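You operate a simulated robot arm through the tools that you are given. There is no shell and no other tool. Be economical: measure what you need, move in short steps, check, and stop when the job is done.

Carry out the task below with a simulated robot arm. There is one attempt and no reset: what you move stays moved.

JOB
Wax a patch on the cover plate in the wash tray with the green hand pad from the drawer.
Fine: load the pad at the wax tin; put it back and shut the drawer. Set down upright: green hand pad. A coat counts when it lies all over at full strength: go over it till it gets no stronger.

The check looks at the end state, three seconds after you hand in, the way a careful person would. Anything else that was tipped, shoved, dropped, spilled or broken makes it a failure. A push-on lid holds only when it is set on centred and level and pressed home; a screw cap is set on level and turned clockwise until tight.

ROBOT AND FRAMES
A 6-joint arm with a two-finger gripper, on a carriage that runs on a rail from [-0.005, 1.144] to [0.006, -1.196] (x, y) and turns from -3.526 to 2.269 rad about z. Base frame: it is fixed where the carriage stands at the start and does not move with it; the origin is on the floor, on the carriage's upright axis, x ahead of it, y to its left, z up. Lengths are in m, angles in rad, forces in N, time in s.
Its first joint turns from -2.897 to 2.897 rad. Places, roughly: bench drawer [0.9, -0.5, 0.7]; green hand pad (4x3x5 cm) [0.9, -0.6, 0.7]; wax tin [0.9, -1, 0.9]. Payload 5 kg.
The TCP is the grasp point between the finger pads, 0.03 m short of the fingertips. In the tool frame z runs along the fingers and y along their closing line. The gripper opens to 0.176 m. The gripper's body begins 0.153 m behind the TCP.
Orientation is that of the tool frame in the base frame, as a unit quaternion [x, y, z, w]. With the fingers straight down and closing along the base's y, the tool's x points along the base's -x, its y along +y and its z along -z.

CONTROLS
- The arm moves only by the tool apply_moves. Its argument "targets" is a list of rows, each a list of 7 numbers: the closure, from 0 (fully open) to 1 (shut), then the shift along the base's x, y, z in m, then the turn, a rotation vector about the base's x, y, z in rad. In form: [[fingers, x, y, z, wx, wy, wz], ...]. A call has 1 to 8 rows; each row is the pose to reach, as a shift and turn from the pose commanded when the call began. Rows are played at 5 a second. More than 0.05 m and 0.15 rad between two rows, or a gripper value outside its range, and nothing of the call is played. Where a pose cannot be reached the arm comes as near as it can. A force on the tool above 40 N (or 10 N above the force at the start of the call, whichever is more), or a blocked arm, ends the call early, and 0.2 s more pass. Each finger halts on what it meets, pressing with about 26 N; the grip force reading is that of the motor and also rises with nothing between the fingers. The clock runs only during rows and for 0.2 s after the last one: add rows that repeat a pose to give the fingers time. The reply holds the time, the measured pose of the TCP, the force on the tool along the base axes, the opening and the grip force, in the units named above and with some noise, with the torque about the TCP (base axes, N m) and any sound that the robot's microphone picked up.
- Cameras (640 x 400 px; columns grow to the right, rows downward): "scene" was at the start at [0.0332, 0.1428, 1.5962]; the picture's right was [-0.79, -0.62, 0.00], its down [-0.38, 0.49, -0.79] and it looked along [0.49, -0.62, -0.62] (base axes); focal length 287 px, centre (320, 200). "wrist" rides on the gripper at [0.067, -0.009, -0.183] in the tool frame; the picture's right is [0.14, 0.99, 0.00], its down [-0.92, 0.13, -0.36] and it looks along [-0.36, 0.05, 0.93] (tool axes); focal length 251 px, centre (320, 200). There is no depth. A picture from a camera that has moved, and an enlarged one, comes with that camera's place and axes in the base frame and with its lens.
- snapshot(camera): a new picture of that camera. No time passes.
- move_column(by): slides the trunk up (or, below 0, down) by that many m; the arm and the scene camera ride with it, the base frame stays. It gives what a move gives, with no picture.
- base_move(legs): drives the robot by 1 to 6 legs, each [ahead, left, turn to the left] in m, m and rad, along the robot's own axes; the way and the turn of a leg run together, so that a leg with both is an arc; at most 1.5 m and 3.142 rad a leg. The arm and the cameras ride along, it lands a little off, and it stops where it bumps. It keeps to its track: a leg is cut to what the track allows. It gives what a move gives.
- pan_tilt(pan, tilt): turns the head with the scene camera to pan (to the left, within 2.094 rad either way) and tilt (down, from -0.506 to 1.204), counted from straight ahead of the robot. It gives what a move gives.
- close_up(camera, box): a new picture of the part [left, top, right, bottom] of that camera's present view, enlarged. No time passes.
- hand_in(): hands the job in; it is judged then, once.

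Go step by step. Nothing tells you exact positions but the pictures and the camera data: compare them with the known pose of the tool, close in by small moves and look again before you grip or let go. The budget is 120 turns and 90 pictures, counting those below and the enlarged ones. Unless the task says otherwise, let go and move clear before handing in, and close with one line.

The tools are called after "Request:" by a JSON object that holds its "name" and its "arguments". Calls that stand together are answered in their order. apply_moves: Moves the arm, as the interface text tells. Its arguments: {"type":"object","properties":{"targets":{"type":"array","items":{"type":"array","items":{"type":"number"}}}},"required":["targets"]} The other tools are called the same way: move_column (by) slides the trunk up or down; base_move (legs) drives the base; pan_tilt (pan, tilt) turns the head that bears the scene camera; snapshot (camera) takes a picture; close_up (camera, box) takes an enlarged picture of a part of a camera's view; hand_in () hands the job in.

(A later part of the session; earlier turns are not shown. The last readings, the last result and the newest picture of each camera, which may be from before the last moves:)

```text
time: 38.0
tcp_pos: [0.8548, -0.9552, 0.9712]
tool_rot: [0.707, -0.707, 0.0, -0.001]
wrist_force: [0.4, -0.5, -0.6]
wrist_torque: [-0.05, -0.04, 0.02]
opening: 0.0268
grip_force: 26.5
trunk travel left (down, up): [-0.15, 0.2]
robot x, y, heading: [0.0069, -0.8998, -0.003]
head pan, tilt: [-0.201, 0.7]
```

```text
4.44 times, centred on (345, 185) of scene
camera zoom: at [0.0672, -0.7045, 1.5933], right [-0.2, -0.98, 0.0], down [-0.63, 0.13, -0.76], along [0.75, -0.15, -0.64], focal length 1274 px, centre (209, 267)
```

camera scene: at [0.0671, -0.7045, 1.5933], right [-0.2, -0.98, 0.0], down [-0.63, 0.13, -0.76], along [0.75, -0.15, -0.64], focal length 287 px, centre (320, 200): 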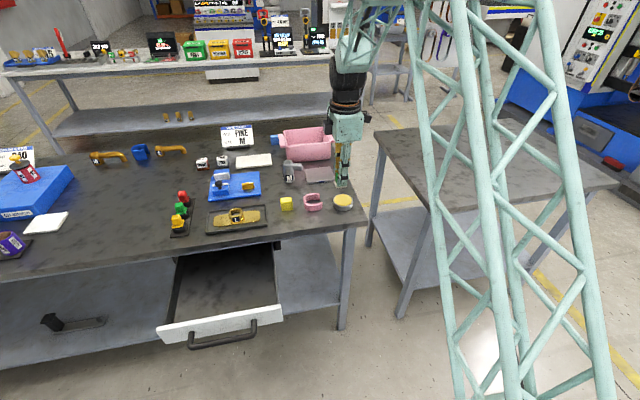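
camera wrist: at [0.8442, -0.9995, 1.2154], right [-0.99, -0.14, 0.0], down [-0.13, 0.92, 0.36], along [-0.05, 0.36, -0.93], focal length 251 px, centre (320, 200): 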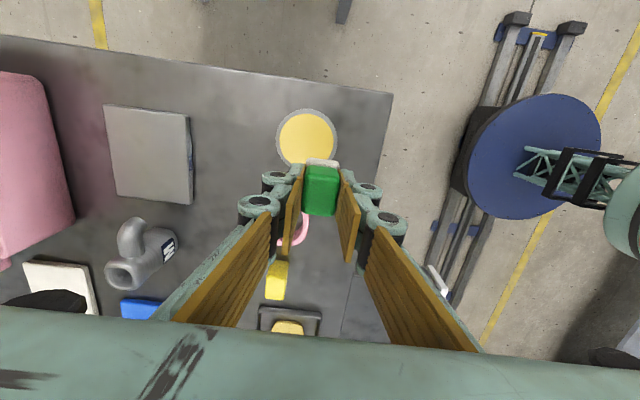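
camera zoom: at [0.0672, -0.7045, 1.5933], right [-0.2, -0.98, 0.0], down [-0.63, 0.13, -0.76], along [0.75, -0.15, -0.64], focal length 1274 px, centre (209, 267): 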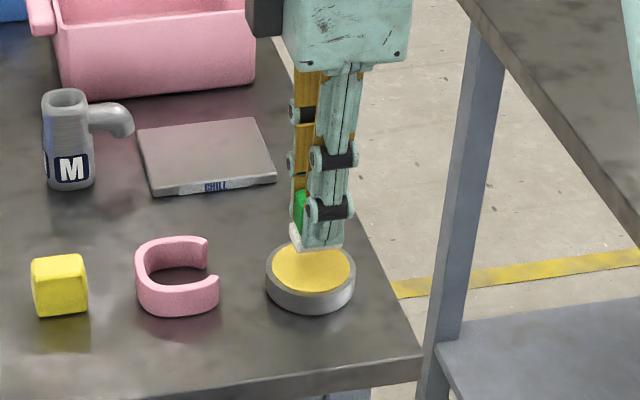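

The pad is centred over the tin. Descending gently onto the wax.

Request:
{"name": "apply_moves", "arguments": {"targets": [[1, 0, 0.002, -0.015, 0, 0, 0], [1, 0, 0.002, -0.022, 0, 0, 0], [1, 0, 0.002, -0.026, 0, 0, 0]]}}

Request:
{"name": "close_up", "arguments": {"camera": "scene", "box": [310, 160, 380, 220]}}

```text
time: 38.8
tcp_pos: [0.8549, -0.9535, 0.9474]
tool_rot: [0.708, -0.706, 0.0, -0.001]
wrist_force: [0.0, 0.1, -0.8]
wrist_torque: [-0.02, 0.04, 0.02]
opening: 0.0267
grip_force: 26.0
trunk travel left (down, up): [-0.15, 0.2]
robot x, y, heading: [0.0035, -0.8964, -0.001]
head pan, tilt: [-0.201, 0.7]
```

```text
6.67 times, centred on (345, 190) of scene
camera zoom: at [0.0674, -0.7046, 1.5934], right [-0.2, -0.98, 0.0], down [-0.63, 0.13, -0.76], along [0.75, -0.15, -0.64], focal length 1911 px, centre (153, 267)
```

zoom: 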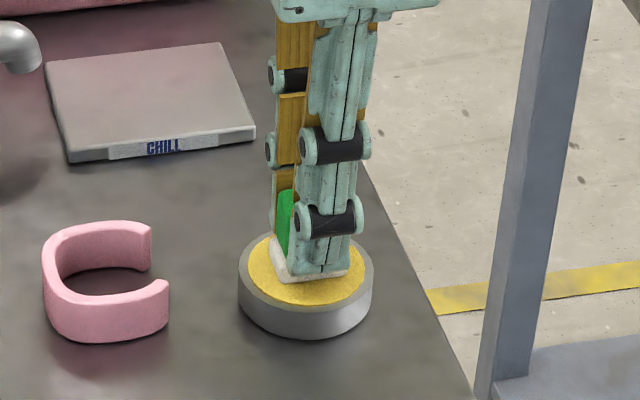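

Request:
{"name": "apply_moves", "arguments": {"targets": [[1, 0, 0, -0.004, 0, 0, 0], [1, 0, 0, -0.007, 0, 0, 0], [1, 0, 0, -0.009, 0, 0, 0]]}}

```text
time: 39.4
tcp_pos: [0.8573, -0.9534, 0.944]
tool_rot: [0.708, -0.706, 0.004, -0.003]
wrist_force: [0.3, 0.8, 18.5]
wrist_torque: [-0.01, -0.02, 0.05]
opening: 0.0269
grip_force: 26.1
trunk travel left (down, up): [-0.15, 0.2]
robot x, y, heading: [0.0047, -0.8965, -0.004]
head pan, tilt: [-0.201, 0.7]
stopped in row 2: the force on the tool passed its limit at 44 N (the readings are from after the stop); the commanded pose is now the measured one
```

The pad is in contact with the wax at TCP z≈0.944. I'll dwell with light pressure, then lift.

Request:
{"name": "apply_moves", "arguments": {"targets": [[1, 0, 0, 0.0, 0, 0, 0], [1, 0, 0, 0.0, 0, 0, 0], [1, 0.002, 0, 0.0, 0, 0, 0], [1, 0.0, 0.002, 0.0, 0, 0, 0], [1, -0.002, 0, 0.0, 0, 0, 0], [1, 0, -0.002, 0.0, 0, 0, 0], [1, 0, 0, 0, 0, 0, 0], [1, 0, 0, 0, 0, 0, 0]]}}

Request:
{"name": "apply_moves", "arguments": {"targets": [[1, 0, 0, 0.01, 0, 0, 0], [1, 0, 0, 0.04, 0, 0, 0], [1, 0, 0, 0.08, 0, 0, 0]]}}

Request:
{"name": "close_up", "arguments": {"camera": "scene", "box": [310, 150, 380, 220]}}

Request:
{"name": "close_up", "arguments": {"camera": "wrist", "box": [240, 80, 400, 230]}}

```text
time: 40.8
tcp_pos: [0.8557, -0.953, 0.9447]
tool_rot: [0.708, -0.707, 0.003, -0.004]
wrist_force: [-1.9, 1.0, 15.5]
wrist_torque: [0.04, 0.15, 0.01]
opening: 0.027
grip_force: 25.6
trunk travel left (down, up): [-0.15, 0.2]
robot x, y, heading: [0.0046, -0.8987, -0.0]
head pan, tilt: [-0.201, 0.7]
stopped in row 6: the force on the tool passed its limit at 41 N (the readings are from after the stop); the commanded pose is now the measured one
```

```text
time: 41.6
tcp_pos: [0.8557, -0.9537, 1.0214]
tool_rot: [0.709, -0.705, 0.001, -0.002]
wrist_force: [0.3, 0.9, -1.4]
wrist_torque: [0.0, 0.05, -0.02]
opening: 0.027
grip_force: 25.9
trunk travel left (down, up): [-0.15, 0.2]
robot x, y, heading: [0.0029, -0.8999, -0.001]
head pan, tilt: [-0.201, 0.7]
```

```text
5.71 times, centred on (345, 185) of scene
camera zoom: at [0.0675, -0.7045, 1.5934], right [-0.2, -0.98, 0.0], down [-0.63, 0.13, -0.76], along [0.75, -0.15, -0.64], focal length 1638 px, centre (177, 286)
```

zoom: 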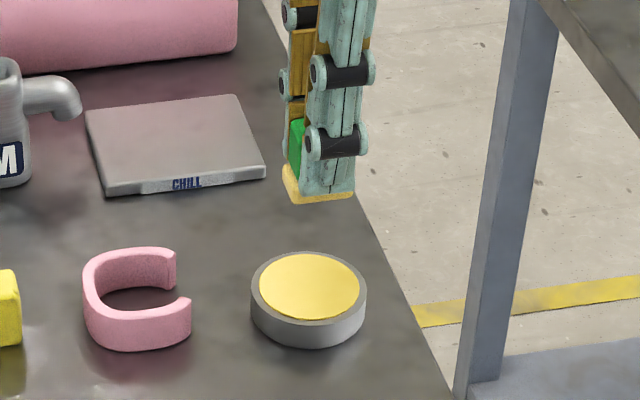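

```text
2.67 times, centred on (320, 155) of wrist
camera zoom: at [0.8646, -1.02, 1.2078], right [-0.99, -0.14, -0.01], down [-0.13, 0.92, 0.36], along [-0.05, 0.36, -0.93], focal length 670 px, centre (320, 320)
```

zoom: 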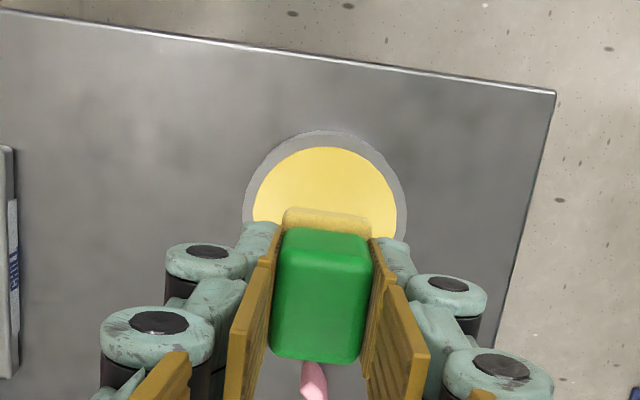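

The felt is now yellow with wax and the tin undisturbed. Now over to the plate for a close look.

Request:
{"name": "apply_moves", "arguments": {"targets": [[1, 0, 0.045, 0.02, 0, 0, 0], [1, 0, 0.09, 0.04, 0, 0, 0], [1, 0, 0.135, 0.04, 0, 0, 0], [1, 0, 0.18, 0.04, 0, 0, 0], [1, 0, 0.225, 0.04, 0, 0, 0], [1, 0, 0.265, 0.04, 0, 0, 0]]}}

Request:
{"name": "snapshot", "arguments": {"camera": "wrist"}}

Request:
{"name": "close_up", "arguments": {"camera": "scene", "box": [190, 190, 290, 245]}}

```text
time: 43.0
tcp_pos: [0.8575, -0.688, 1.0624]
tool_rot: [0.708, -0.706, 0.001, -0.003]
wrist_force: [-1.0, -0.6, -0.8]
wrist_torque: [0.08, -0.05, 0.03]
opening: 0.0268
grip_force: 26.1
trunk travel left (down, up): [-0.15, 0.2]
robot x, y, heading: [0.0024, -0.8976, 0.001]
head pan, tilt: [-0.201, 0.7]
```

```text
50 pictures are left
camera wrist: at [0.8648, -0.7534, 1.2475], right [-0.99, -0.14, -0.01], down [-0.13, 0.92, 0.36], along [-0.05, 0.36, -0.93], focal length 251 px, centre (320, 200)
```

wrist: 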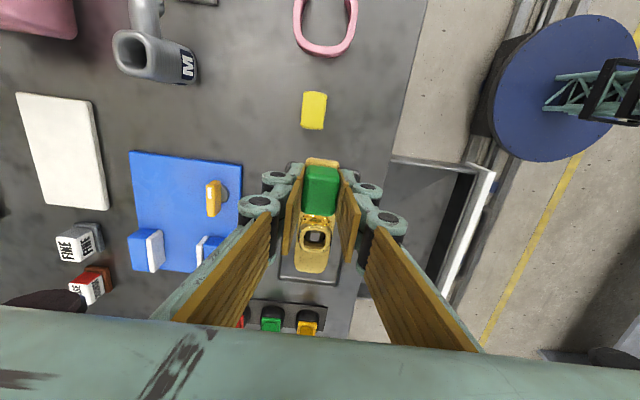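

```text
6.40 times, centred on (240, 218) of scene
camera zoom: at [0.0668, -0.7048, 1.5934], right [-0.2, -0.98, 0.0], down [-0.63, 0.13, -0.77], along [0.75, -0.15, -0.64], focal length 1835 px, centre (832, 88)
```

zoom: 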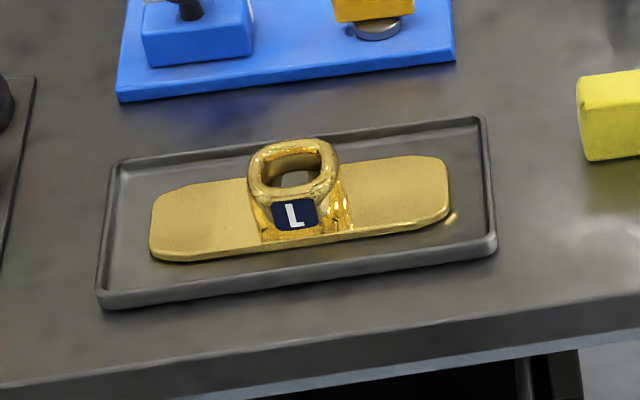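

The plate lies along y from about -0.64 to -0.48, x 0.823–0.885, with the boss in the middle. No mark shows which wing, so I'll start on the right wing. I'll hover over its center.

Request:
{"name": "apply_moves", "arguments": {"targets": [[1, -0.003, 0.04, 0, 0, 0, 0], [1, -0.003, 0.073, 0, 0, 0, 0], [1, -0.003, 0.073, -0.045, 0, 0, 0], [1, -0.003, 0.073, -0.09, 0, 0, 0], [1, -0.003, 0.073, -0.105, 0, 0, 0]]}}

Request:
{"name": "close_up", "arguments": {"camera": "wrist", "box": [220, 60, 420, 260]}}

Request:
{"name": "close_up", "arguments": {"camera": "scene", "box": [190, 180, 290, 245]}}

```text
time: 44.2
tcp_pos: [0.8534, -0.6156, 0.9555]
tool_rot: [0.709, -0.706, 0.002, -0.002]
wrist_force: [0.7, 0.4, -1.2]
wrist_torque: [-0.02, 0.11, 0.02]
opening: 0.027
grip_force: 26.3
trunk travel left (down, up): [-0.15, 0.2]
robot x, y, heading: [0.0027, -0.8981, 0.003]
head pan, tilt: [-0.201, 0.7]
```

```text
2.00 times, centred on (320, 160) of wrist
camera zoom: at [0.8621, -0.6811, 1.1414], right [-0.99, -0.14, -0.01], down [-0.13, 0.92, 0.36], along [-0.05, 0.36, -0.93], focal length 503 px, centre (320, 280)
```

zoom: 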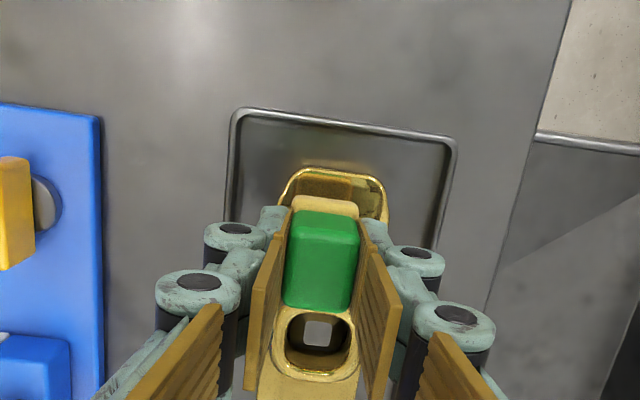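

```text
6.15 times, centred on (240, 212) of scene
camera zoom: at [0.0677, -0.7043, 1.5933], right [-0.2, -0.98, 0.0], down [-0.63, 0.13, -0.76], along [0.75, -0.15, -0.64], focal length 1764 px, centre (812, 123)
```

zoom: 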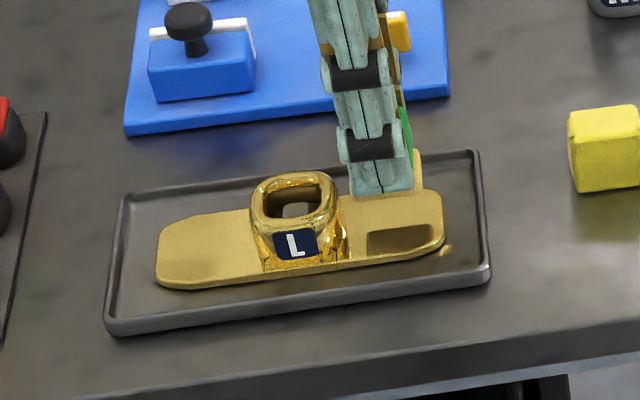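

The plate's wing spans x≈0.82–0.876. I'll lower until light contact at its center.

Request:
{"name": "apply_moves", "arguments": {"targets": [[1, -0.004, -0.001, -0.008, 0, 0, 0], [1, -0.004, -0.001, -0.014, 0, 0, 0], [1, -0.004, -0.001, -0.018, 0, 0, 0]]}}

Request:
{"name": "close_up", "arguments": {"camera": "scene", "box": [190, 180, 290, 245]}}

```text
time: 45.0
tcp_pos: [0.8503, -0.6159, 0.9396]
tool_rot: [0.708, -0.706, 0.002, -0.003]
wrist_force: [0.1, -0.8, -0.6]
wrist_torque: [0.01, 0.0, 0.03]
opening: 0.0268
grip_force: 25.9
trunk travel left (down, up): [-0.15, 0.2]
robot x, y, heading: [0.0048, -0.9, 0.002]
head pan, tilt: [-0.201, 0.7]
```

```text
6.15 times, centred on (240, 212) of scene
camera zoom: at [0.0671, -0.7045, 1.5933], right [-0.2, -0.98, 0.0], down [-0.63, 0.13, -0.76], along [0.75, -0.15, -0.64], focal length 1764 px, centre (812, 123)
```

zoom: 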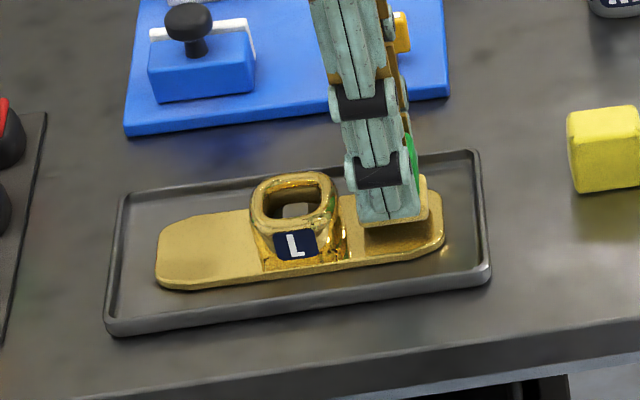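

Request:
{"name": "apply_moves", "arguments": {"targets": [[1, 0, 0, -0.003, 0, 0, 0], [1, 0, 0, -0.006, 0, 0, 0], [1, 0, 0, -0.008, 0, 0, 0], [1, 0, 0, -0.009, 0, 0, 0], [1, 0, 0, -0.009, 0, 0, 0]]}}

```text
time: 46.2
tcp_pos: [0.8496, -0.6148, 0.9336]
tool_rot: [0.708, -0.706, 0.003, -0.005]
wrist_force: [-0.1, -0.9, 25.0]
wrist_torque: [-0.14, 0.17, -0.02]
opening: 0.027
grip_force: 26.1
trunk travel left (down, up): [-0.15, 0.2]
robot x, y, heading: [0.0036, -0.8982, 0.005]
head pan, tilt: [-0.201, 0.7]
```

Contact at TCP z≈0.934 with 25 N. I'll ease to ~10 N and make the first light strokes.

Request:
{"name": "apply_moves", "arguments": {"targets": [[1, 0, 0, 0.002, 0, 0, 0], [1, 0.006, 0, 0.002, 0, 0, 0], [1, 0.012, 0, 0.002, 0, 0, 0], [1, 0.006, 0, 0.002, 0, 0, 0], [1, 0, 0, 0.002, 0, 0, 0], [1, -0.006, 0, 0.002, 0, 0, 0], [1, -0.012, 0, 0.002, 0, 0, 0], [1, 0, 0, 0.002, 0, 0, 0]]}}

Request:
{"name": "close_up", "arguments": {"camera": "scene", "box": [190, 180, 290, 245]}}

Request:
{"name": "close_up", "arguments": {"camera": "wrist", "box": [220, 60, 420, 260]}}

```text
time: 48.0
tcp_pos: [0.8492, -0.6167, 0.9334]
tool_rot: [0.708, -0.706, 0.001, -0.003]
wrist_force: [-1.6, -0.5, 9.9]
wrist_torque: [-0.03, 0.07, -0.02]
opening: 0.027
grip_force: 25.6
trunk travel left (down, up): [-0.15, 0.2]
robot x, y, heading: [0.0041, -0.8971, 0.001]
head pan, tilt: [-0.201, 0.7]
```

```text
6.15 times, centred on (240, 212) of scene
camera zoom: at [0.0662, -0.7046, 1.5934], right [-0.2, -0.98, 0.0], down [-0.63, 0.13, -0.77], along [0.75, -0.15, -0.64], focal length 1764 px, centre (812, 123)
```

zoom: 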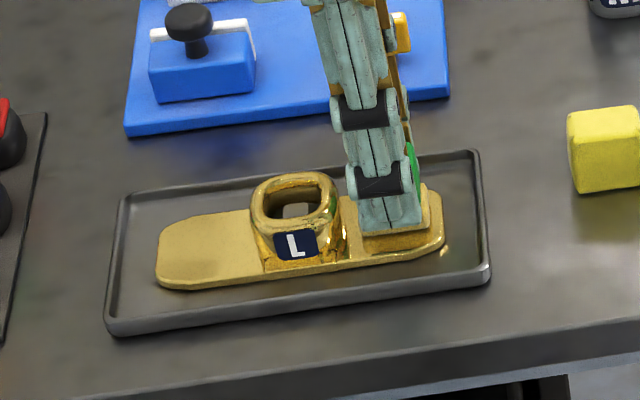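

```text
2.00 times, centred on (320, 160) of wrist
camera zoom: at [0.8578, -0.682, 1.1184], right [-0.99, -0.14, -0.01], down [-0.13, 0.92, 0.36], along [-0.05, 0.36, -0.93], focal length 503 px, centre (320, 280)
```

zoom: 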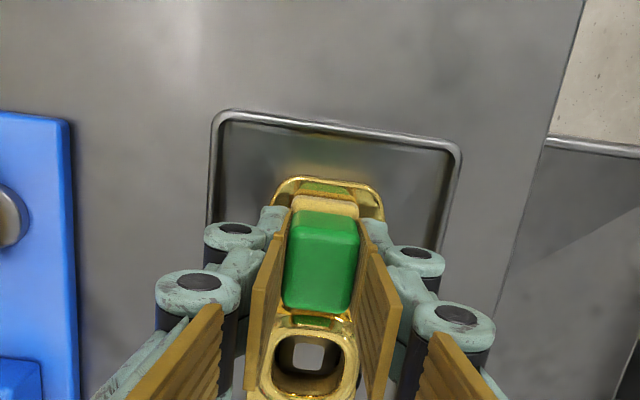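

Neither the plate nor the tray shifted. I'll lift and step aside to see whether wax shows.

Request:
{"name": "apply_moves", "arguments": {"targets": [[1, 0, 0, 0.02, 0, 0, 0], [1, 0, 0, 0.06, 0, 0, 0], [1, 0, -0.04, 0.08, 0, 0, 0], [1, 0, -0.08, 0.08, 0, 0, 0]]}}

Request:
{"name": "close_up", "arguments": {"camera": "scene", "box": [200, 190, 280, 240]}}

```text
time: 49.0
tcp_pos: [0.8485, -0.6955, 1.0142]
tool_rot: [0.709, -0.705, 0.002, -0.003]
wrist_force: [0.3, 0.3, -0.7]
wrist_torque: [0.02, -0.06, -0.03]
opening: 0.0271
grip_force: 26.1
trunk travel left (down, up): [-0.15, 0.2]
robot x, y, heading: [0.0039, -0.8955, -0.003]
head pan, tilt: [-0.201, 0.7]
```

```text
8.00 times, centred on (240, 215) of scene
camera zoom: at [0.0669, -0.7045, 1.5933], right [-0.2, -0.98, 0.0], down [-0.63, 0.13, -0.76], along [0.75, -0.15, -0.64], focal length 2294 px, centre (960, 80)
```

zoom: 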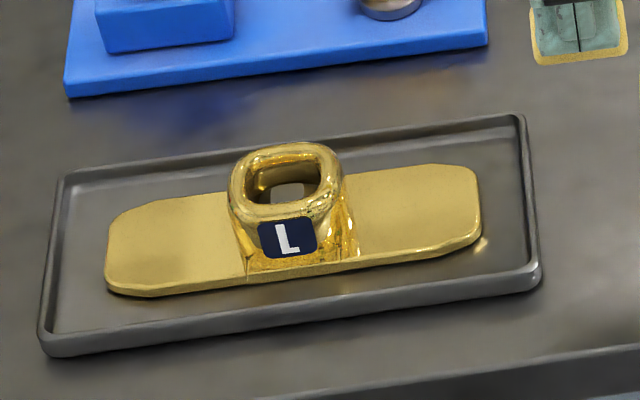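

The coat isn't obvious from here. I'll view the wing with the wrist camera from the side.

Request:
{"name": "apply_moves", "arguments": {"targets": [[1, -0.04, 0.02, 0.02, 0, 0, 0], [1, -0.08, 0.05, 0.03, 0, 0, 0], [1, -0.11, 0.08, 0.03, 0, 0, 0]]}}

Request:
{"name": "close_up", "arguments": {"camera": "wrist", "box": [150, 80, 310, 220]}}

```text
refused: row 2 steps farther than a row can; nothing moved
```

```text
2.86 times, centred on (230, 150) of wrist
camera zoom: at [0.8572, -0.7631, 1.1986], right [-0.99, -0.14, -0.01], down [-0.13, 0.92, 0.36], along [-0.05, 0.36, -0.93], focal length 718 px, centre (577, 343)
```

zoom: 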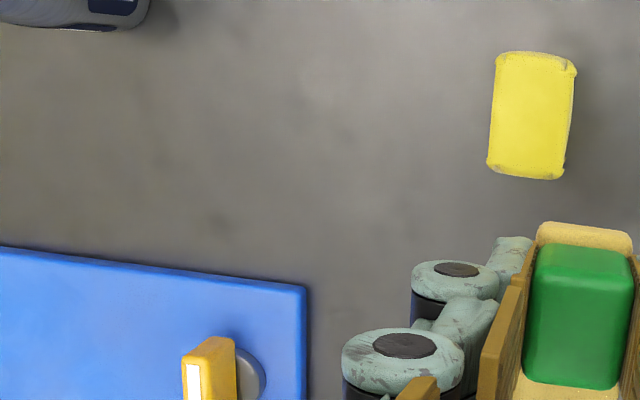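

Request:
{"name": "apply_moves", "arguments": {"targets": [[1, -0.035, 0.02, 0.02, 0, 0, 0], [1, -0.07, 0.045, 0.03, 0, 0, 0], [1, -0.1, 0.08, 0.03, 0, 0, 0], [1, -0.11, 0.09, 0.03, 0, 0, 0]]}}

Request:
{"name": "close_up", "arguments": {"camera": "wrist", "box": [150, 80, 310, 220]}}

```text
time: 50.0
tcp_pos: [0.7396, -0.6065, 1.0432]
tool_rot: [0.708, -0.706, 0.001, -0.003]
wrist_force: [-1.0, 0.9, -1.0]
wrist_torque: [-0.09, 0.04, -0.01]
opening: 0.0271
grip_force: 25.8
trunk travel left (down, up): [-0.15, 0.2]
robot x, y, heading: [0.0022, -0.9005, 0.005]
head pan, tilt: [-0.201, 0.7]
```

```text
2.86 times, centred on (230, 150) of wrist
camera zoom: at [0.7477, -0.6721, 1.2277], right [-0.99, -0.14, -0.01], down [-0.13, 0.92, 0.36], along [-0.05, 0.36, -0.93], focal length 718 px, centre (577, 343)
```

zoom: 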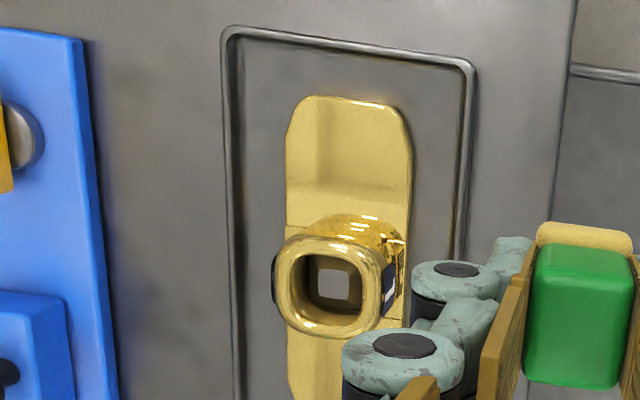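

Request:
{"name": "close_up", "arguments": {"camera": "wrist", "box": [215, 98, 259, 140]}}

Request:
{"name": "close_up", "arguments": {"camera": "scene", "box": [230, 203, 266, 228]}}

Request:
{"name": "close_up", "arguments": {"camera": "scene", "box": [205, 205, 241, 230]}}

```text
9.52 times, centred on (237, 119) of wrist
camera zoom: at [0.7477, -0.6721, 1.2277], right [-0.99, -0.14, -0.01], down [-0.13, 0.92, 0.36], along [-0.05, 0.36, -0.93], focal length 2395 px, centre (1110, 971)
```

zoom: 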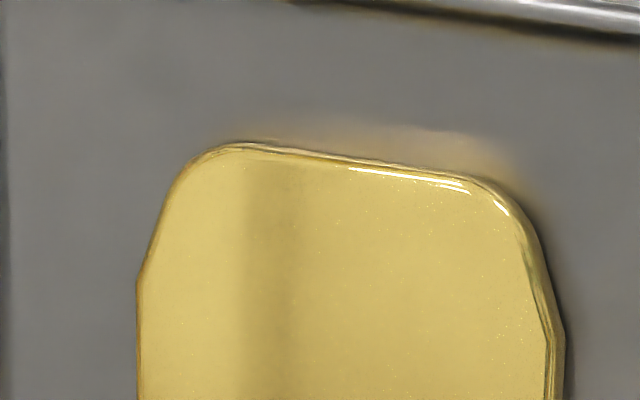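

```text
16.00 times, centred on (248, 216) of scene
camera zoom: at [0.0673, -0.7042, 1.5933], right [-0.2, -0.98, 0.0], down [-0.63, 0.13, -0.76], along [0.75, -0.15, -0.64], focal length 4587 px, centre (1472, -48)
```

zoom: 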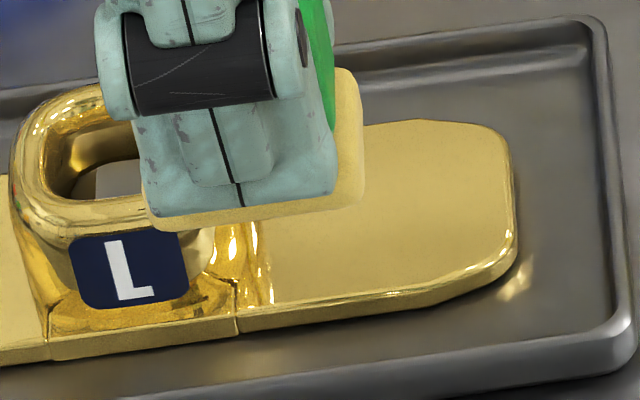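

```text
16.00 times, centred on (223, 218) of scene
camera zoom: at [0.0673, -0.7042, 1.5933], right [-0.2, -0.98, 0.0], down [-0.63, 0.13, -0.76], along [0.75, -0.15, -0.64], focal length 4587 px, centre (1872, -80)
```

zoom: 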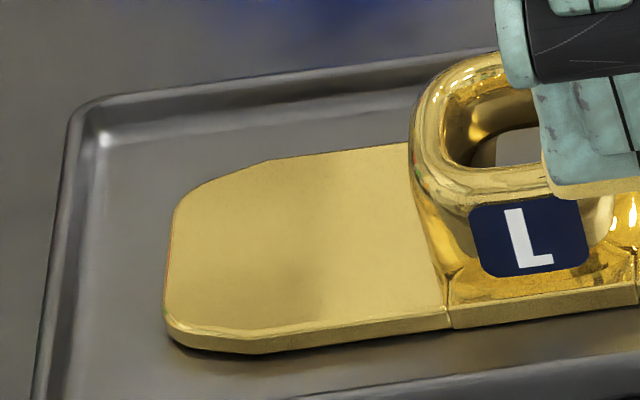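

No visible coat yet, so I'll return to the same contact height and work the whole right wing in overlapping strokes.

Request:
{"name": "apply_moves", "arguments": {"targets": [[1, 0.04, 0, 0, 0, 0, 0], [1, 0.08, -0.005, 0, 0, 0, 0], [1, 0.11, -0.01, 0, 0, 0, 0], [1, 0.11, -0.01, -0.04, 0, 0, 0], [1, 0.11, -0.01, -0.08, 0, 0, 0], [1, 0.11, -0.01, -0.1, 0, 0, 0], [1, 0.11, -0.01, -0.107, 0, 0, 0], [1, 0.11, -0.01, -0.11, 0, 0, 0]]}}

Request:
{"name": "apply_moves", "arguments": {"targets": [[1, 0.008, -0.006, 0, 0, 0, 0], [1, 0.014, -0.006, 0, 0, 0, 0], [1, 0.005, -0.006, 0, 0, 0, 0], [1, -0.005, -0.006, 0, 0, 0, 0], [1, -0.014, -0.006, 0, 0, 0, 0], [1, -0.014, 0.002, 0, 0, 0, 0], [1, -0.005, 0.002, 0, 0, 0, 0], [1, 0.005, 0.002, 0, 0, 0, 0]]}}

Request:
{"name": "apply_moves", "arguments": {"targets": [[1, 0.009, 0, 0, 0, 0, 0], [1, 0.009, 0.007, 0, 0, 0, 0], [1, 0, 0.007, 0, 0, 0, 0], [1, -0.01, 0.007, 0, 0, 0, 0], [1, -0.019, 0.007, 0, 0, 0, 0], [1, -0.01, 0.007, 0, 0, 0, 0], [1, 0, 0.007, 0, 0, 0, 0], [1, 0.009, 0.007, 0, 0, 0, 0]]}}

Request:
{"name": "close_up", "arguments": {"camera": "scene", "box": [200, 190, 280, 240]}}

```text
time: 51.8
tcp_pos: [0.8506, -0.6165, 0.9326]
tool_rot: [0.708, -0.706, 0.002, -0.002]
wrist_force: [0.0, -0.6, 5.6]
wrist_torque: [-0.08, 0.12, 0.02]
opening: 0.0271
grip_force: 26.3
trunk travel left (down, up): [-0.15, 0.2]
robot x, y, heading: [0.0016, -0.8982, 0.002]
head pan, tilt: [-0.201, 0.7]
```

```text
time: 53.6
tcp_pos: [0.8524, -0.6129, 0.9333]
tool_rot: [0.708, -0.706, 0.002, -0.004]
wrist_force: [-4.9, 0.1, 15.6]
wrist_torque: [0.0, 0.27, 0.0]
opening: 0.027
grip_force: 25.9
trunk travel left (down, up): [-0.15, 0.2]
robot x, y, heading: [0.0061, -0.899, 0.002]
head pan, tilt: [-0.201, 0.7]
```

```text
time: 55.4
tcp_pos: [0.8619, -0.6064, 0.9342]
tool_rot: [0.708, -0.706, 0.002, -0.003]
wrist_force: [-2.8, -2.1, 8.2]
wrist_torque: [-0.08, 0.12, 0.03]
opening: 0.027
grip_force: 25.7
trunk travel left (down, up): [-0.15, 0.2]
robot x, y, heading: [0.0028, -0.8948, 0.002]
head pan, tilt: [-0.201, 0.7]
```

```text
8.00 times, centred on (240, 215) of scene
camera zoom: at [0.0663, -0.7047, 1.5934], right [-0.2, -0.98, 0.0], down [-0.63, 0.13, -0.77], along [0.75, -0.15, -0.64], focal length 2294 px, centre (960, 80)
```

zoom: 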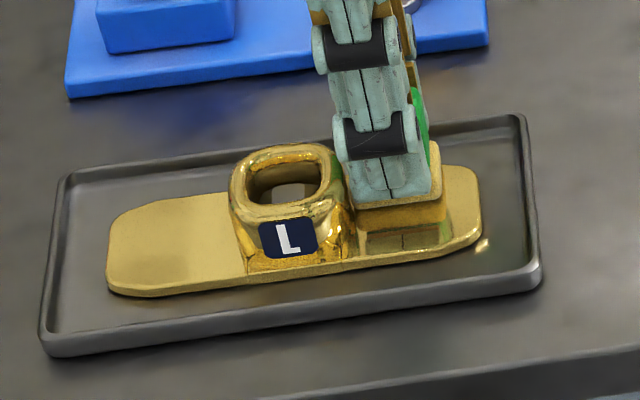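

Request:
{"name": "apply_moves", "arguments": {"targets": [[1, 0, 0, 0.02, 0, 0, 0], [1, 0, 0, 0.06, 0, 0, 0], [1, 0, -0.04, 0.08, 0, 0, 0], [1, 0, -0.08, 0.08, 0, 0, 0], [1, 0, -0.12, 0.08, 0, 0, 0]]}}

Request:
{"name": "close_up", "arguments": {"camera": "scene", "box": [205, 197, 269, 237]}}

Request:
{"name": "close_up", "arguments": {"camera": "wrist", "box": [260, 120, 380, 240]}}

```text
time: 56.6
tcp_pos: [0.8642, -0.7265, 1.0123]
tool_rot: [0.708, -0.706, 0.002, -0.003]
wrist_force: [0.0, 1.3, -1.1]
wrist_torque: [-0.08, 0.07, -0.01]
opening: 0.0268
grip_force: 25.6
trunk travel left (down, up): [-0.15, 0.2]
robot x, y, heading: [0.002, -0.8983, 0.0]
head pan, tilt: [-0.201, 0.7]
```

```text
10.00 times, centred on (237, 217) of scene
camera zoom: at [0.0674, -0.7041, 1.5932], right [-0.2, -0.98, 0.0], down [-0.63, 0.13, -0.76], along [0.75, -0.15, -0.64], focal length 2867 px, centre (1150, 30)
```

zoom: 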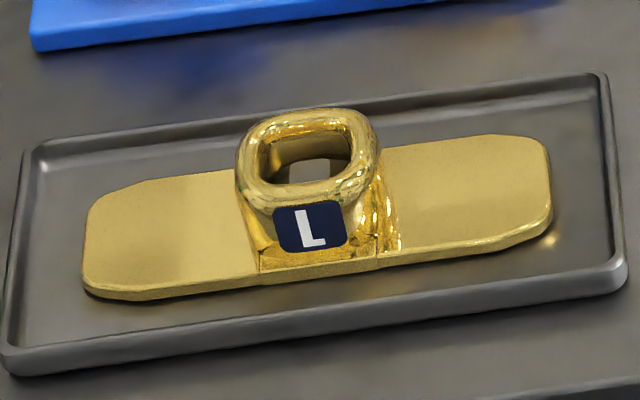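

```text
3.33 times, centred on (320, 180) of wrist
camera zoom: at [0.8718, -0.7929, 1.1976], right [-0.99, -0.14, -0.01], down [-0.13, 0.92, 0.36], along [-0.05, 0.36, -0.93], focal length 838 px, centre (320, 267)
```

zoom: 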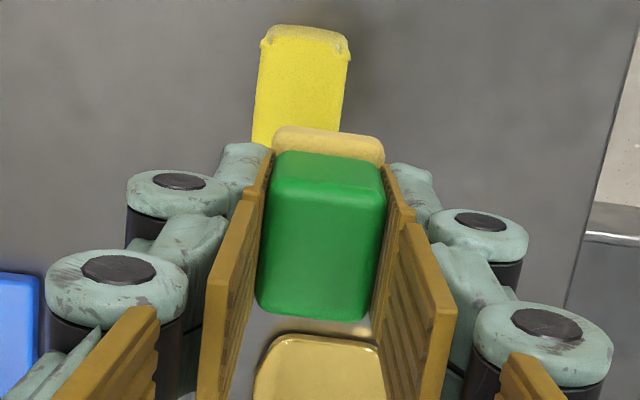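

No clear change yet. I'll look at the other plate on the shelf, whose patch may tell me where a coat shows and what it looks like.

Request:
{"name": "pan_tilt", "arguments": {"pan": 0.35, "tilt": 0.8}}

Request:
{"name": "snapshot", "arguments": {"camera": "scene"}}

```text
time: 57.6
tcp_pos: [0.8637, -0.7254, 1.0124]
tool_rot: [0.708, -0.706, 0.001, -0.003]
wrist_force: [0.0, 0.5, -1.5]
wrist_torque: [0.01, -0.03, -0.02]
opening: 0.0269
grip_force: 26.0
trunk travel left (down, up): [-0.15, 0.2]
robot x, y, heading: [0.001, -0.8959, 0.0]
head pan, tilt: [0.351, 0.799]
```

```text
34 pictures are left
camera scene: at [0.0595, -0.6599, 1.5851], right [0.34, -0.94, 0.0], down [-0.67, -0.25, -0.7], along [0.65, 0.24, -0.72], focal length 287 px, centre (320, 200)
```

scene: 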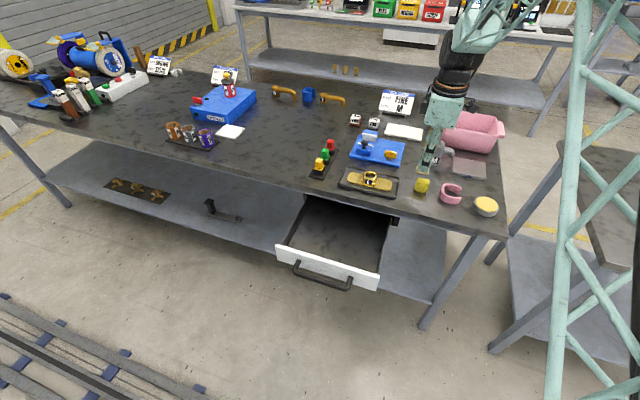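

Request:
{"name": "close_up", "arguments": {"camera": "scene", "box": [335, 160, 405, 204]}}

```text
9.09 times, centred on (370, 182) of scene
camera zoom: at [0.0595, -0.6599, 1.5851], right [0.34, -0.94, 0.0], down [-0.67, -0.25, -0.7], along [0.65, 0.24, -0.72], focal length 2606 px, centre (-134, 364)
```

zoom: 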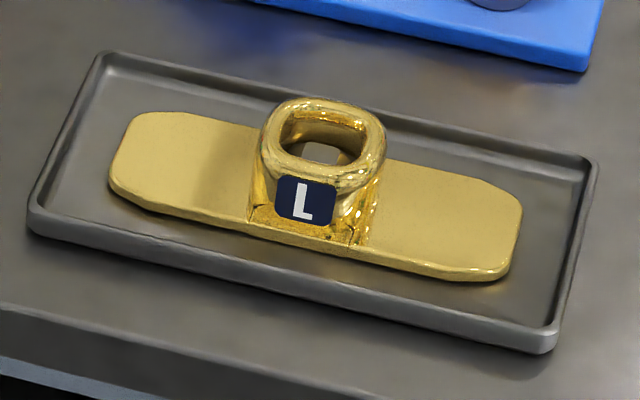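

Still identical on both wings. I'll try the left wing lightly.

Request:
{"name": "apply_moves", "arguments": {"targets": [[1, -0.004, 0.045, 0.03, 0, 0, 0], [1, -0.008, 0.09, 0.03, 0, 0, 0], [1, -0.012, 0.135, 0.03, 0, 0, 0], [1, -0.014, 0.175, 0.03, 0, 0, 0], [1, -0.014, 0.217, 0.02, 0, 0, 0], [1, -0.014, 0.217, -0.02, 0, 0, 0], [1, -0.014, 0.217, -0.06, 0, 0, 0]]}}

Request:
{"name": "apply_moves", "arguments": {"targets": [[1, 0, 0, -0.012, 0, 0, 0], [1, 0, 0, -0.017, 0, 0, 0], [1, 0, 0, -0.02, 0, 0, 0], [1, 0, 0, -0.0205, 0, 0, 0]]}}

```text
refused: row 1 steps farther than a row can; nothing moved
```

```text
time: 58.6
tcp_pos: [0.8638, -0.7254, 0.9935]
tool_rot: [0.708, -0.706, 0.002, -0.003]
wrist_force: [-0.7, -1.1, -0.4]
wrist_torque: [-0.05, 0.01, 0.01]
opening: 0.027
grip_force: 26.0
trunk travel left (down, up): [-0.15, 0.2]
robot x, y, heading: [0.0057, -0.8968, 0.003]
head pan, tilt: [0.351, 0.799]
```

The first call was refused for step length, and the second only lowered the pad in free air. Redoing it properly.

Request:
{"name": "apply_moves", "arguments": {"targets": [[1, 0, 0, 0.04, 0, 0, 0], [1, -0.004, 0.04, 0.05, 0, 0, 0], [1, -0.008, 0.08, 0.05, 0, 0, 0], [1, -0.012, 0.12, 0.05, 0, 0, 0], [1, -0.014, 0.16, 0.05, 0, 0, 0], [1, -0.014, 0.2, 0.05, 0, 0, 0], [1, -0.014, 0.217, 0.03, 0, 0, 0], [1, -0.014, 0.217, -0.015, 0, 0, 0]]}}

```text
time: 60.4
tcp_pos: [0.8493, -0.5101, 0.9765]
tool_rot: [0.708, -0.706, 0.002, -0.003]
wrist_force: [0.0, -0.4, 0.5]
wrist_torque: [0.11, -0.11, -0.01]
opening: 0.0271
grip_force: 26.6
trunk travel left (down, up): [-0.15, 0.2]
robot x, y, heading: [0.0058, -0.8994, -0.003]
head pan, tilt: [0.351, 0.799]
```

Request:
{"name": "apply_moves", "arguments": {"targets": [[1, 0, 0.003, -0.02, 0, 0, 0], [1, 0, 0.003, -0.035, 0, 0, 0], [1, 0, 0.003, -0.041, 0, 0, 0], [1, 0, 0.003, -0.0435, 0, 0, 0], [1, 0, 0.003, -0.0445, 0, 0, 0]]}}

Request:
{"name": "close_up", "arguments": {"camera": "scene", "box": [325, 150, 415, 204]}}

```text
time: 61.6
tcp_pos: [0.849, -0.5061, 0.9345]
tool_rot: [0.709, -0.705, 0.003, -0.003]
wrist_force: [-0.4, -0.1, 3.8]
wrist_torque: [0.02, 0.1, -0.01]
opening: 0.027
grip_force: 25.9
trunk travel left (down, up): [-0.15, 0.2]
robot x, y, heading: [0.005, -0.898, 0.002]
head pan, tilt: [0.351, 0.799]
```

```text
7.11 times, centred on (370, 177) of scene
camera zoom: at [0.0593, -0.6599, 1.5852], right [0.34, -0.94, 0.0], down [-0.67, -0.25, -0.7], along [0.65, 0.24, -0.72], focal length 2039 px, centre (-36, 364)
```

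zoom: 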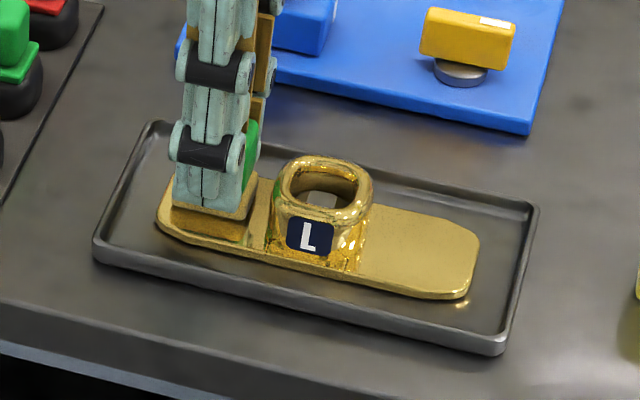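

Contact with ~4 N on the left wing; stroking now.

Request:
{"name": "apply_moves", "arguments": {"targets": [[1, 0.007, 0, -0.0005, 0, 0, 0], [1, 0.014, 0, -0.0005, 0, 0, 0], [1, 0.005, 0, -0.0005, 0, 0, 0], [1, -0.005, 0, -0.0005, 0, 0, 0], [1, -0.014, 0, -0.0005, 0, 0, 0], [1, -0.005, 0, -0.0005, 0, 0, 0], [1, 0, 0, -0.0005, 0, 0, 0]]}}

Request:
{"name": "apply_moves", "arguments": {"targets": [[1, 0, 0, 0.02, 0, 0, 0], [1, 0, 0, 0.06, 0, 0, 0], [1, 0, 0.04, 0.08, 0, 0, 0], [1, 0, 0.08, 0.08, 0, 0, 0]]}}

Request:
{"name": "close_up", "arguments": {"camera": "scene", "box": [335, 160, 405, 204]}}

```text
time: 63.2
tcp_pos: [0.8493, -0.5065, 0.9331]
tool_rot: [0.708, -0.706, 0.001, -0.003]
wrist_force: [-4.9, 1.2, 18.1]
wrist_torque: [0.0, 0.19, 0.0]
opening: 0.027
grip_force: 25.8
trunk travel left (down, up): [-0.15, 0.2]
robot x, y, heading: [0.0003, -0.8974, 0.002]
head pan, tilt: [0.351, 0.799]
```

```text
time: 64.2
tcp_pos: [0.8489, -0.4275, 1.0138]
tool_rot: [0.708, -0.706, 0.002, -0.003]
wrist_force: [-0.5, 0.4, 0.1]
wrist_torque: [-0.01, -0.09, -0.02]
opening: 0.0269
grip_force: 25.9
trunk travel left (down, up): [-0.15, 0.2]
robot x, y, heading: [0.0041, -0.8952, 0.0]
head pan, tilt: [0.351, 0.799]
```

```text
9.09 times, centred on (370, 182) of scene
camera zoom: at [0.0592, -0.66, 1.585], right [0.35, -0.94, 0.0], down [-0.67, -0.25, -0.7], along [0.65, 0.24, -0.72], focal length 2606 px, centre (-134, 364)
```

zoom: 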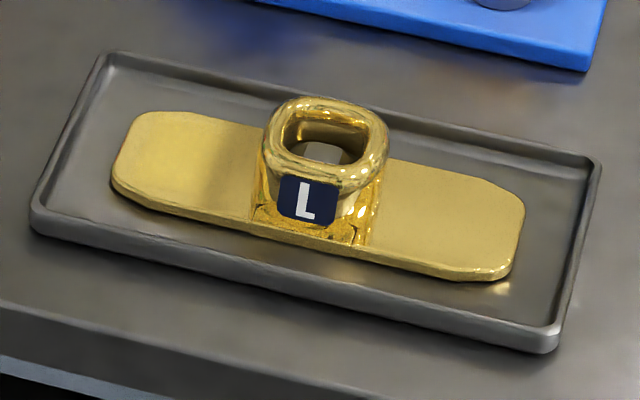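

Request:
{"name": "close_up", "arguments": {"camera": "wrist", "box": [240, 0, 420, 150]}}

```text
2.67 times, centred on (330, 75) of wrist
camera zoom: at [0.8575, -0.4933, 1.1984], right [-0.99, -0.14, -0.01], down [-0.13, 0.92, 0.36], along [-0.05, 0.36, -0.93], focal length 670 px, centre (293, 533)
```

zoom: 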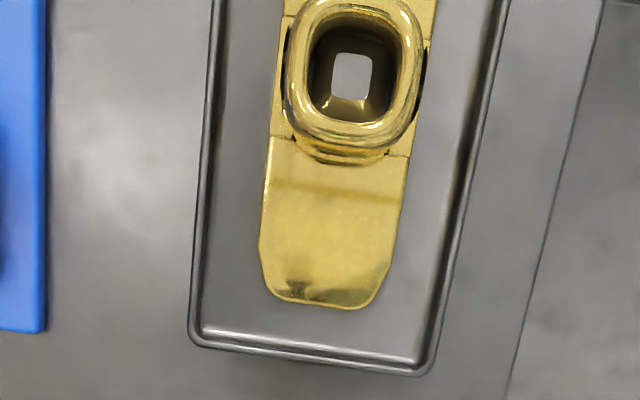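

The left wing shows something like a pale film in its middle. I'll take a matching view of the right wing.

Request:
{"name": "apply_moves", "arguments": {"targets": [[1, 0, -0.03, 0.03, 0, 0, 0], [1, 0, -0.07, 0.04, 0, 0, 0], [1, 0, -0.106, 0.04, 0, 0, 0]]}}

Request:
{"name": "close_up", "arguments": {"camera": "wrist", "box": [240, 0, 420, 150]}}

```text
time: 65.0
tcp_pos: [0.8497, -0.5333, 1.052]
tool_rot: [0.708, -0.706, 0.002, -0.003]
wrist_force: [0.4, 0.1, -0.7]
wrist_torque: [-0.06, 0.05, -0.04]
opening: 0.0272
grip_force: 25.7
trunk travel left (down, up): [-0.15, 0.2]
robot x, y, heading: [0.0027, -0.8986, 0.007]
head pan, tilt: [0.351, 0.799]
```

```text
2.67 times, centred on (330, 75) of wrist
camera zoom: at [0.8575, -0.6003, 1.2373], right [-0.99, -0.14, -0.01], down [-0.13, 0.92, 0.36], along [-0.05, 0.36, -0.93], focal length 670 px, centre (293, 533)
```

zoom: 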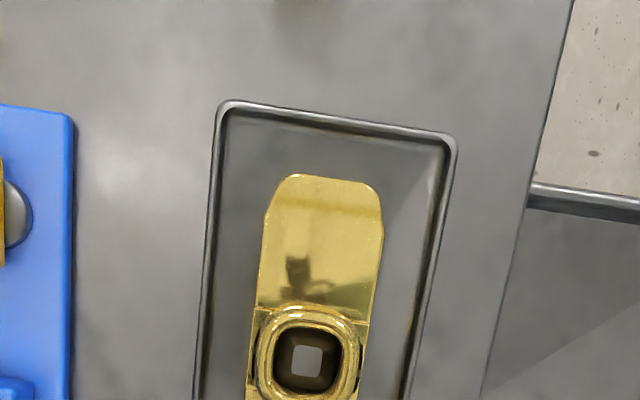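

Both wings look alike; perhaps the film is still too thin to see. I'll rub the right wing much more, then compare.

Request:
{"name": "apply_moves", "arguments": {"targets": [[1, 0, -0.04, 0, 0, 0, 0], [1, 0, -0.081, 0, 0, 0, 0], [1, 0, -0.081, -0.045, 0, 0, 0], [1, 0, -0.081, -0.09, 0, 0, 0], [1, 0, -0.081, -0.108, 0, 0, 0], [1, 0, -0.081, -0.116, 0, 0, 0], [1, 0, -0.081, -0.1195, 0, 0, 0], [1, 0, -0.081, -0.1205, 0, 0, 0]]}}

Request:
{"name": "apply_moves", "arguments": {"targets": [[1, 0.013, 0, 0, 0, 0, 0], [1, -0.013, 0, 0, 0, 0, 0], [1, 0.013, 0, 0, 0, 0, 0], [1, -0.013, 0, 0, 0, 0, 0], [1, 0.013, 0.007, 0, 0, 0, 0], [1, -0.013, 0.007, 0, 0, 0, 0], [1, 0.013, 0.007, 0, 0, 0, 0], [1, 0, 0, 0, 0, 0, 0]]}}

Request:
{"name": "apply_moves", "arguments": {"targets": [[1, 0.013, -0.008, 0, 0, 0, 0], [1, -0.013, -0.008, 0, 0, 0, 0], [1, 0.013, -0.008, 0, 0, 0, 0], [1, -0.013, -0.008, 0, 0, 0, 0], [1, 0.013, 0, 0, 0, 0, 0], [1, -0.013, 0, 0, 0, 0, 0], [1, 0.013, 0.007, 0, 0, 0, 0], [1, 0, 0, 0, 0, 0, 0]]}}

Request:
{"name": "apply_moves", "arguments": {"targets": [[1, 0, 0, 0.02, 0, 0, 0], [1, 0, 0, 0.06, 0, 0, 0], [1, 0, 0.04, 0.08, 0, 0, 0], [1, 0, 0.08, 0.1, 0, 0, 0]]}}

Request:
{"name": "close_up", "arguments": {"camera": "wrist", "box": [240, 0, 420, 150]}}

```text
time: 66.8
tcp_pos: [0.8491, -0.614, 0.9347]
tool_rot: [0.709, -0.705, 0.002, -0.003]
wrist_force: [-1.6, -0.6, 14.8]
wrist_torque: [-0.11, 0.17, 0.01]
opening: 0.0273
grip_force: 25.7
trunk travel left (down, up): [-0.15, 0.2]
robot x, y, heading: [0.0068, -0.8967, 0.001]
head pan, tilt: [0.351, 0.799]
```

```text
time: 67.6
tcp_pos: [0.8583, -0.6123, 0.9341]
tool_rot: [0.709, -0.706, 0.003, -0.003]
wrist_force: [1.2, -2.2, 11.6]
wrist_torque: [-0.19, -0.1, -0.02]
opening: 0.0271
grip_force: 25.6
trunk travel left (down, up): [-0.15, 0.2]
robot x, y, heading: [0.0012, -0.8998, 0.002]
head pan, tilt: [0.351, 0.799]
stopped in row 4: the force on the tool passed its limit at 42 N (the readings are from after the stop); the commanded pose is now the measured one
```

```text
time: 69.4
tcp_pos: [0.8578, -0.612, 0.9328]
tool_rot: [0.709, -0.705, 0.002, -0.003]
wrist_force: [1.3, 1.1, 16.7]
wrist_torque: [-0.01, -0.07, 0.01]
opening: 0.027
grip_force: 25.9
trunk travel left (down, up): [-0.15, 0.2]
robot x, y, heading: [0.0062, -0.8994, 0.003]
head pan, tilt: [0.351, 0.799]
```

```text
time: 70.4
tcp_pos: [0.8586, -0.5325, 1.0323]
tool_rot: [0.708, -0.706, 0.001, -0.002]
wrist_force: [0.4, 0.3, -0.7]
wrist_torque: [-0.05, 0.04, -0.01]
opening: 0.0272
grip_force: 25.9
trunk travel left (down, up): [-0.15, 0.2]
robot x, y, heading: [0.0016, -0.8988, 0.001]
head pan, tilt: [0.351, 0.799]
```

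```text
2.67 times, centred on (330, 75) of wrist
camera zoom: at [0.8656, -0.599, 1.2166], right [-0.99, -0.14, -0.01], down [-0.13, 0.92, 0.36], along [-0.05, 0.36, -0.93], focal length 670 px, centre (293, 533)
```

zoom: 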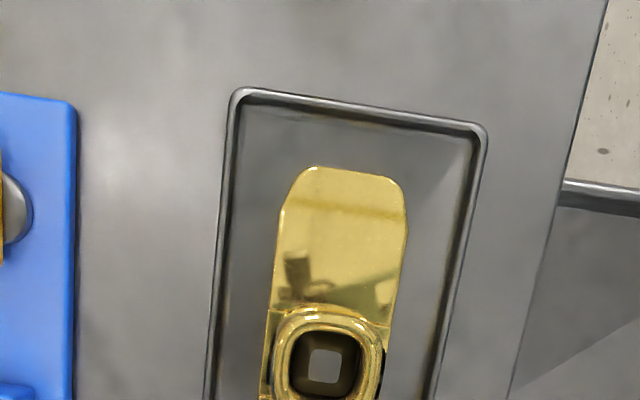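

Still a clean mirror. Before going on I should check whether another tray holds a cover plate; I'll look at the left end of the bench and the shelf.

Request:
{"name": "close_up", "arguments": {"camera": "scene", "box": [0, 30, 260, 220]}}

Request:
{"name": "close_up", "arguments": {"camera": "scene", "box": [320, 80, 520, 220]}}

```text
2.11 times, centred on (130, 125) of scene
camera zoom: at [0.0598, -0.6596, 1.585], right [0.35, -0.94, 0.0], down [-0.67, -0.25, -0.7], along [0.65, 0.24, -0.72], focal length 604 px, centre (720, 358)
```

zoom: 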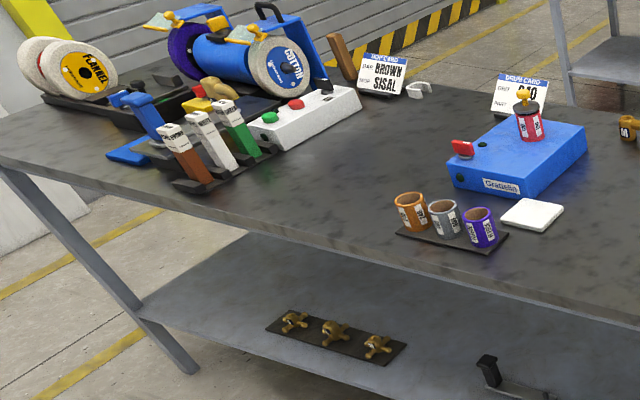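

```text
2.86 times, centred on (420, 150) of scene
camera zoom: at [0.0598, -0.6596, 1.585], right [0.35, -0.94, 0.0], down [-0.67, -0.25, -0.7], along [0.65, 0.24, -0.72], focal length 819 px, centre (34, 343)
```

zoom: 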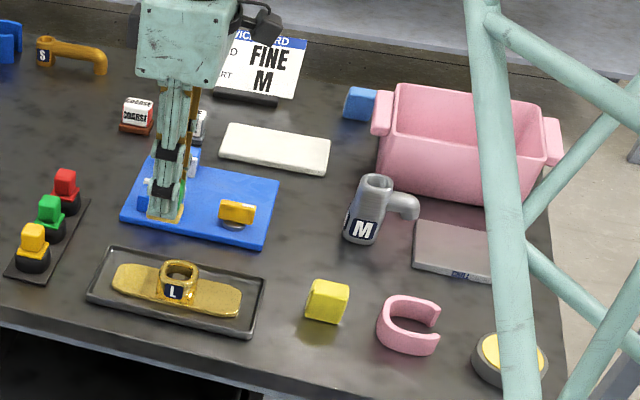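

I'll peek into the pink tub too, since it could be the "wash tray" with another plate in it.

Request:
{"name": "apply_moves", "arguments": {"targets": [[1, 0, -0.03, 0.035, 0, 0, 0], [1, 0, -0.06, 0.07, 0, 0, 0], [1, 0, -0.1, 0.1, 0, 0, 0], [1, 0, -0.14, 0.12, 0, 0, 0], [1, 0, -0.185, 0.13, 0, 0, 0], [1, 0, -0.23, 0.14, 0, 0, 0], [1, 0, -0.275, 0.15, 0, 0, 0], [1, 0, -0.32, 0.16, 0, 0, 0]]}}

Request:
{"name": "apply_moves", "arguments": {"targets": [[1, 0, -0.04, 0.01, 0, 0, 0], [1, 0, -0.08, 0.02, 0, 0, 0], [1, 0, -0.12, 0.02, 0, 0, 0]]}}

Request:
{"name": "snapshot", "arguments": {"camera": "wrist"}}

```text
time: 72.2
tcp_pos: [0.8566, -0.8526, 1.1908]
tool_rot: [0.709, -0.706, 0.001, -0.003]
wrist_force: [0.3, 1.0, -0.7]
wrist_torque: [-0.04, -0.02, 0.03]
opening: 0.0272
grip_force: 26.5
trunk travel left (down, up): [-0.15, 0.2]
robot x, y, heading: [0.0069, -0.8952, 0.002]
head pan, tilt: [0.351, 0.799]
```

```text
time: 73.0
tcp_pos: [0.858, -0.9725, 1.2106]
tool_rot: [0.708, -0.706, 0.002, -0.003]
wrist_force: [-0.6, -0.8, -1.1]
wrist_torque: [-0.03, -0.04, 0.01]
opening: 0.0271
grip_force: 25.5
trunk travel left (down, up): [-0.15, 0.2]
robot x, y, heading: [0.0076, -0.9008, -0.0]
head pan, tilt: [0.351, 0.799]
```

```text
25 pictures are left
camera wrist: at [0.8659, -1.0394, 1.3963], right [-0.99, -0.14, -0.01], down [-0.13, 0.92, 0.36], along [-0.05, 0.36, -0.93], focal length 251 px, centre (320, 200)
```

wrist: 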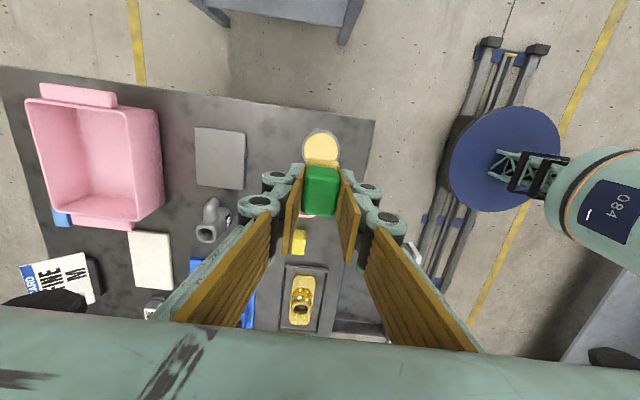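

The tub is empty, so the black tray is right. Zooming on the plate from this angle.

Request:
{"name": "close_up", "arguments": {"camera": "wrist", "box": [270, 255, 335, 335]}}

```text
5.00 times, centred on (302, 295) of wrist
camera zoom: at [0.8659, -1.0394, 1.3963], right [-0.99, -0.14, -0.01], down [-0.13, 0.92, 0.36], along [-0.05, 0.36, -0.93], focal length 1257 px, centre (408, -275)
```

zoom: 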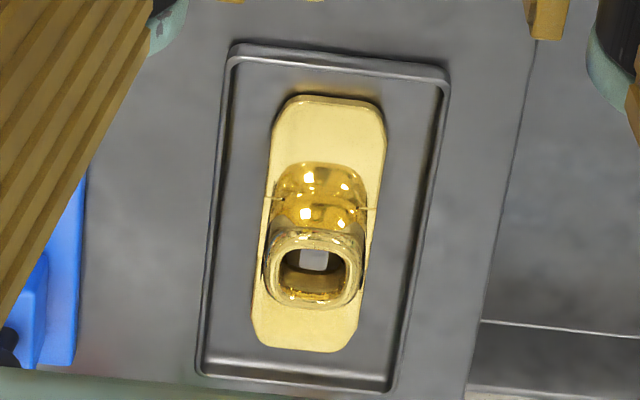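

The earlier left-wing view does show a diffuse film exactly where the pad rubbed (edges match the pad's footprint), while the right wing stays a mirror. So the patch is likely on the left wing; I'll reload at the tin first since I'm above it.

Request:
{"name": "apply_moves", "arguments": {"targets": [[1, -0.002, 0.019, -0.04, 0, 0, 0], [1, -0.002, 0.019, -0.085, 0, 0, 0], [1, -0.002, 0.019, -0.13, 0, 0, 0], [1, -0.002, 0.019, -0.175, 0, 0, 0], [1, -0.002, 0.019, -0.22, 0, 0, 0], [1, -0.002, 0.019, -0.25, 0, 0, 0]]}}

Request:
{"name": "apply_moves", "arguments": {"targets": [[1, 0, 0, -0.008, 0, 0, 0], [1, 0, 0, -0.013, 0, 0, 0], [1, 0, 0, -0.0155, 0, 0, 0], [1, 0, 0, -0.017, 0, 0, 0], [1, 0.002, 0, -0.017, 0, 0, 0], [1, -0.002, 0, -0.017, 0, 0, 0], [1, 0, 0, -0.017, 0, 0, 0], [1, 0, 0, -0.017, 0, 0, 0]]}}

```text
time: 74.4
tcp_pos: [0.8557, -0.9542, 0.962]
tool_rot: [0.709, -0.706, 0.001, -0.003]
wrist_force: [0.7, 0.8, -1.0]
wrist_torque: [0.0, 0.01, -0.04]
opening: 0.027
grip_force: 26.0
trunk travel left (down, up): [-0.15, 0.2]
robot x, y, heading: [0.0041, -0.9003, 0.004]
head pan, tilt: [0.351, 0.799]
```

```text
time: 76.2
tcp_pos: [0.8561, -0.9534, 0.9456]
tool_rot: [0.708, -0.706, 0.001, -0.003]
wrist_force: [0.0, 0.3, 0.1]
wrist_torque: [0.01, -0.02, -0.02]
opening: 0.0267
grip_force: 26.1
trunk travel left (down, up): [-0.15, 0.2]
robot x, y, heading: [0.0026, -0.8986, 0.002]
head pan, tilt: [0.351, 0.799]
```

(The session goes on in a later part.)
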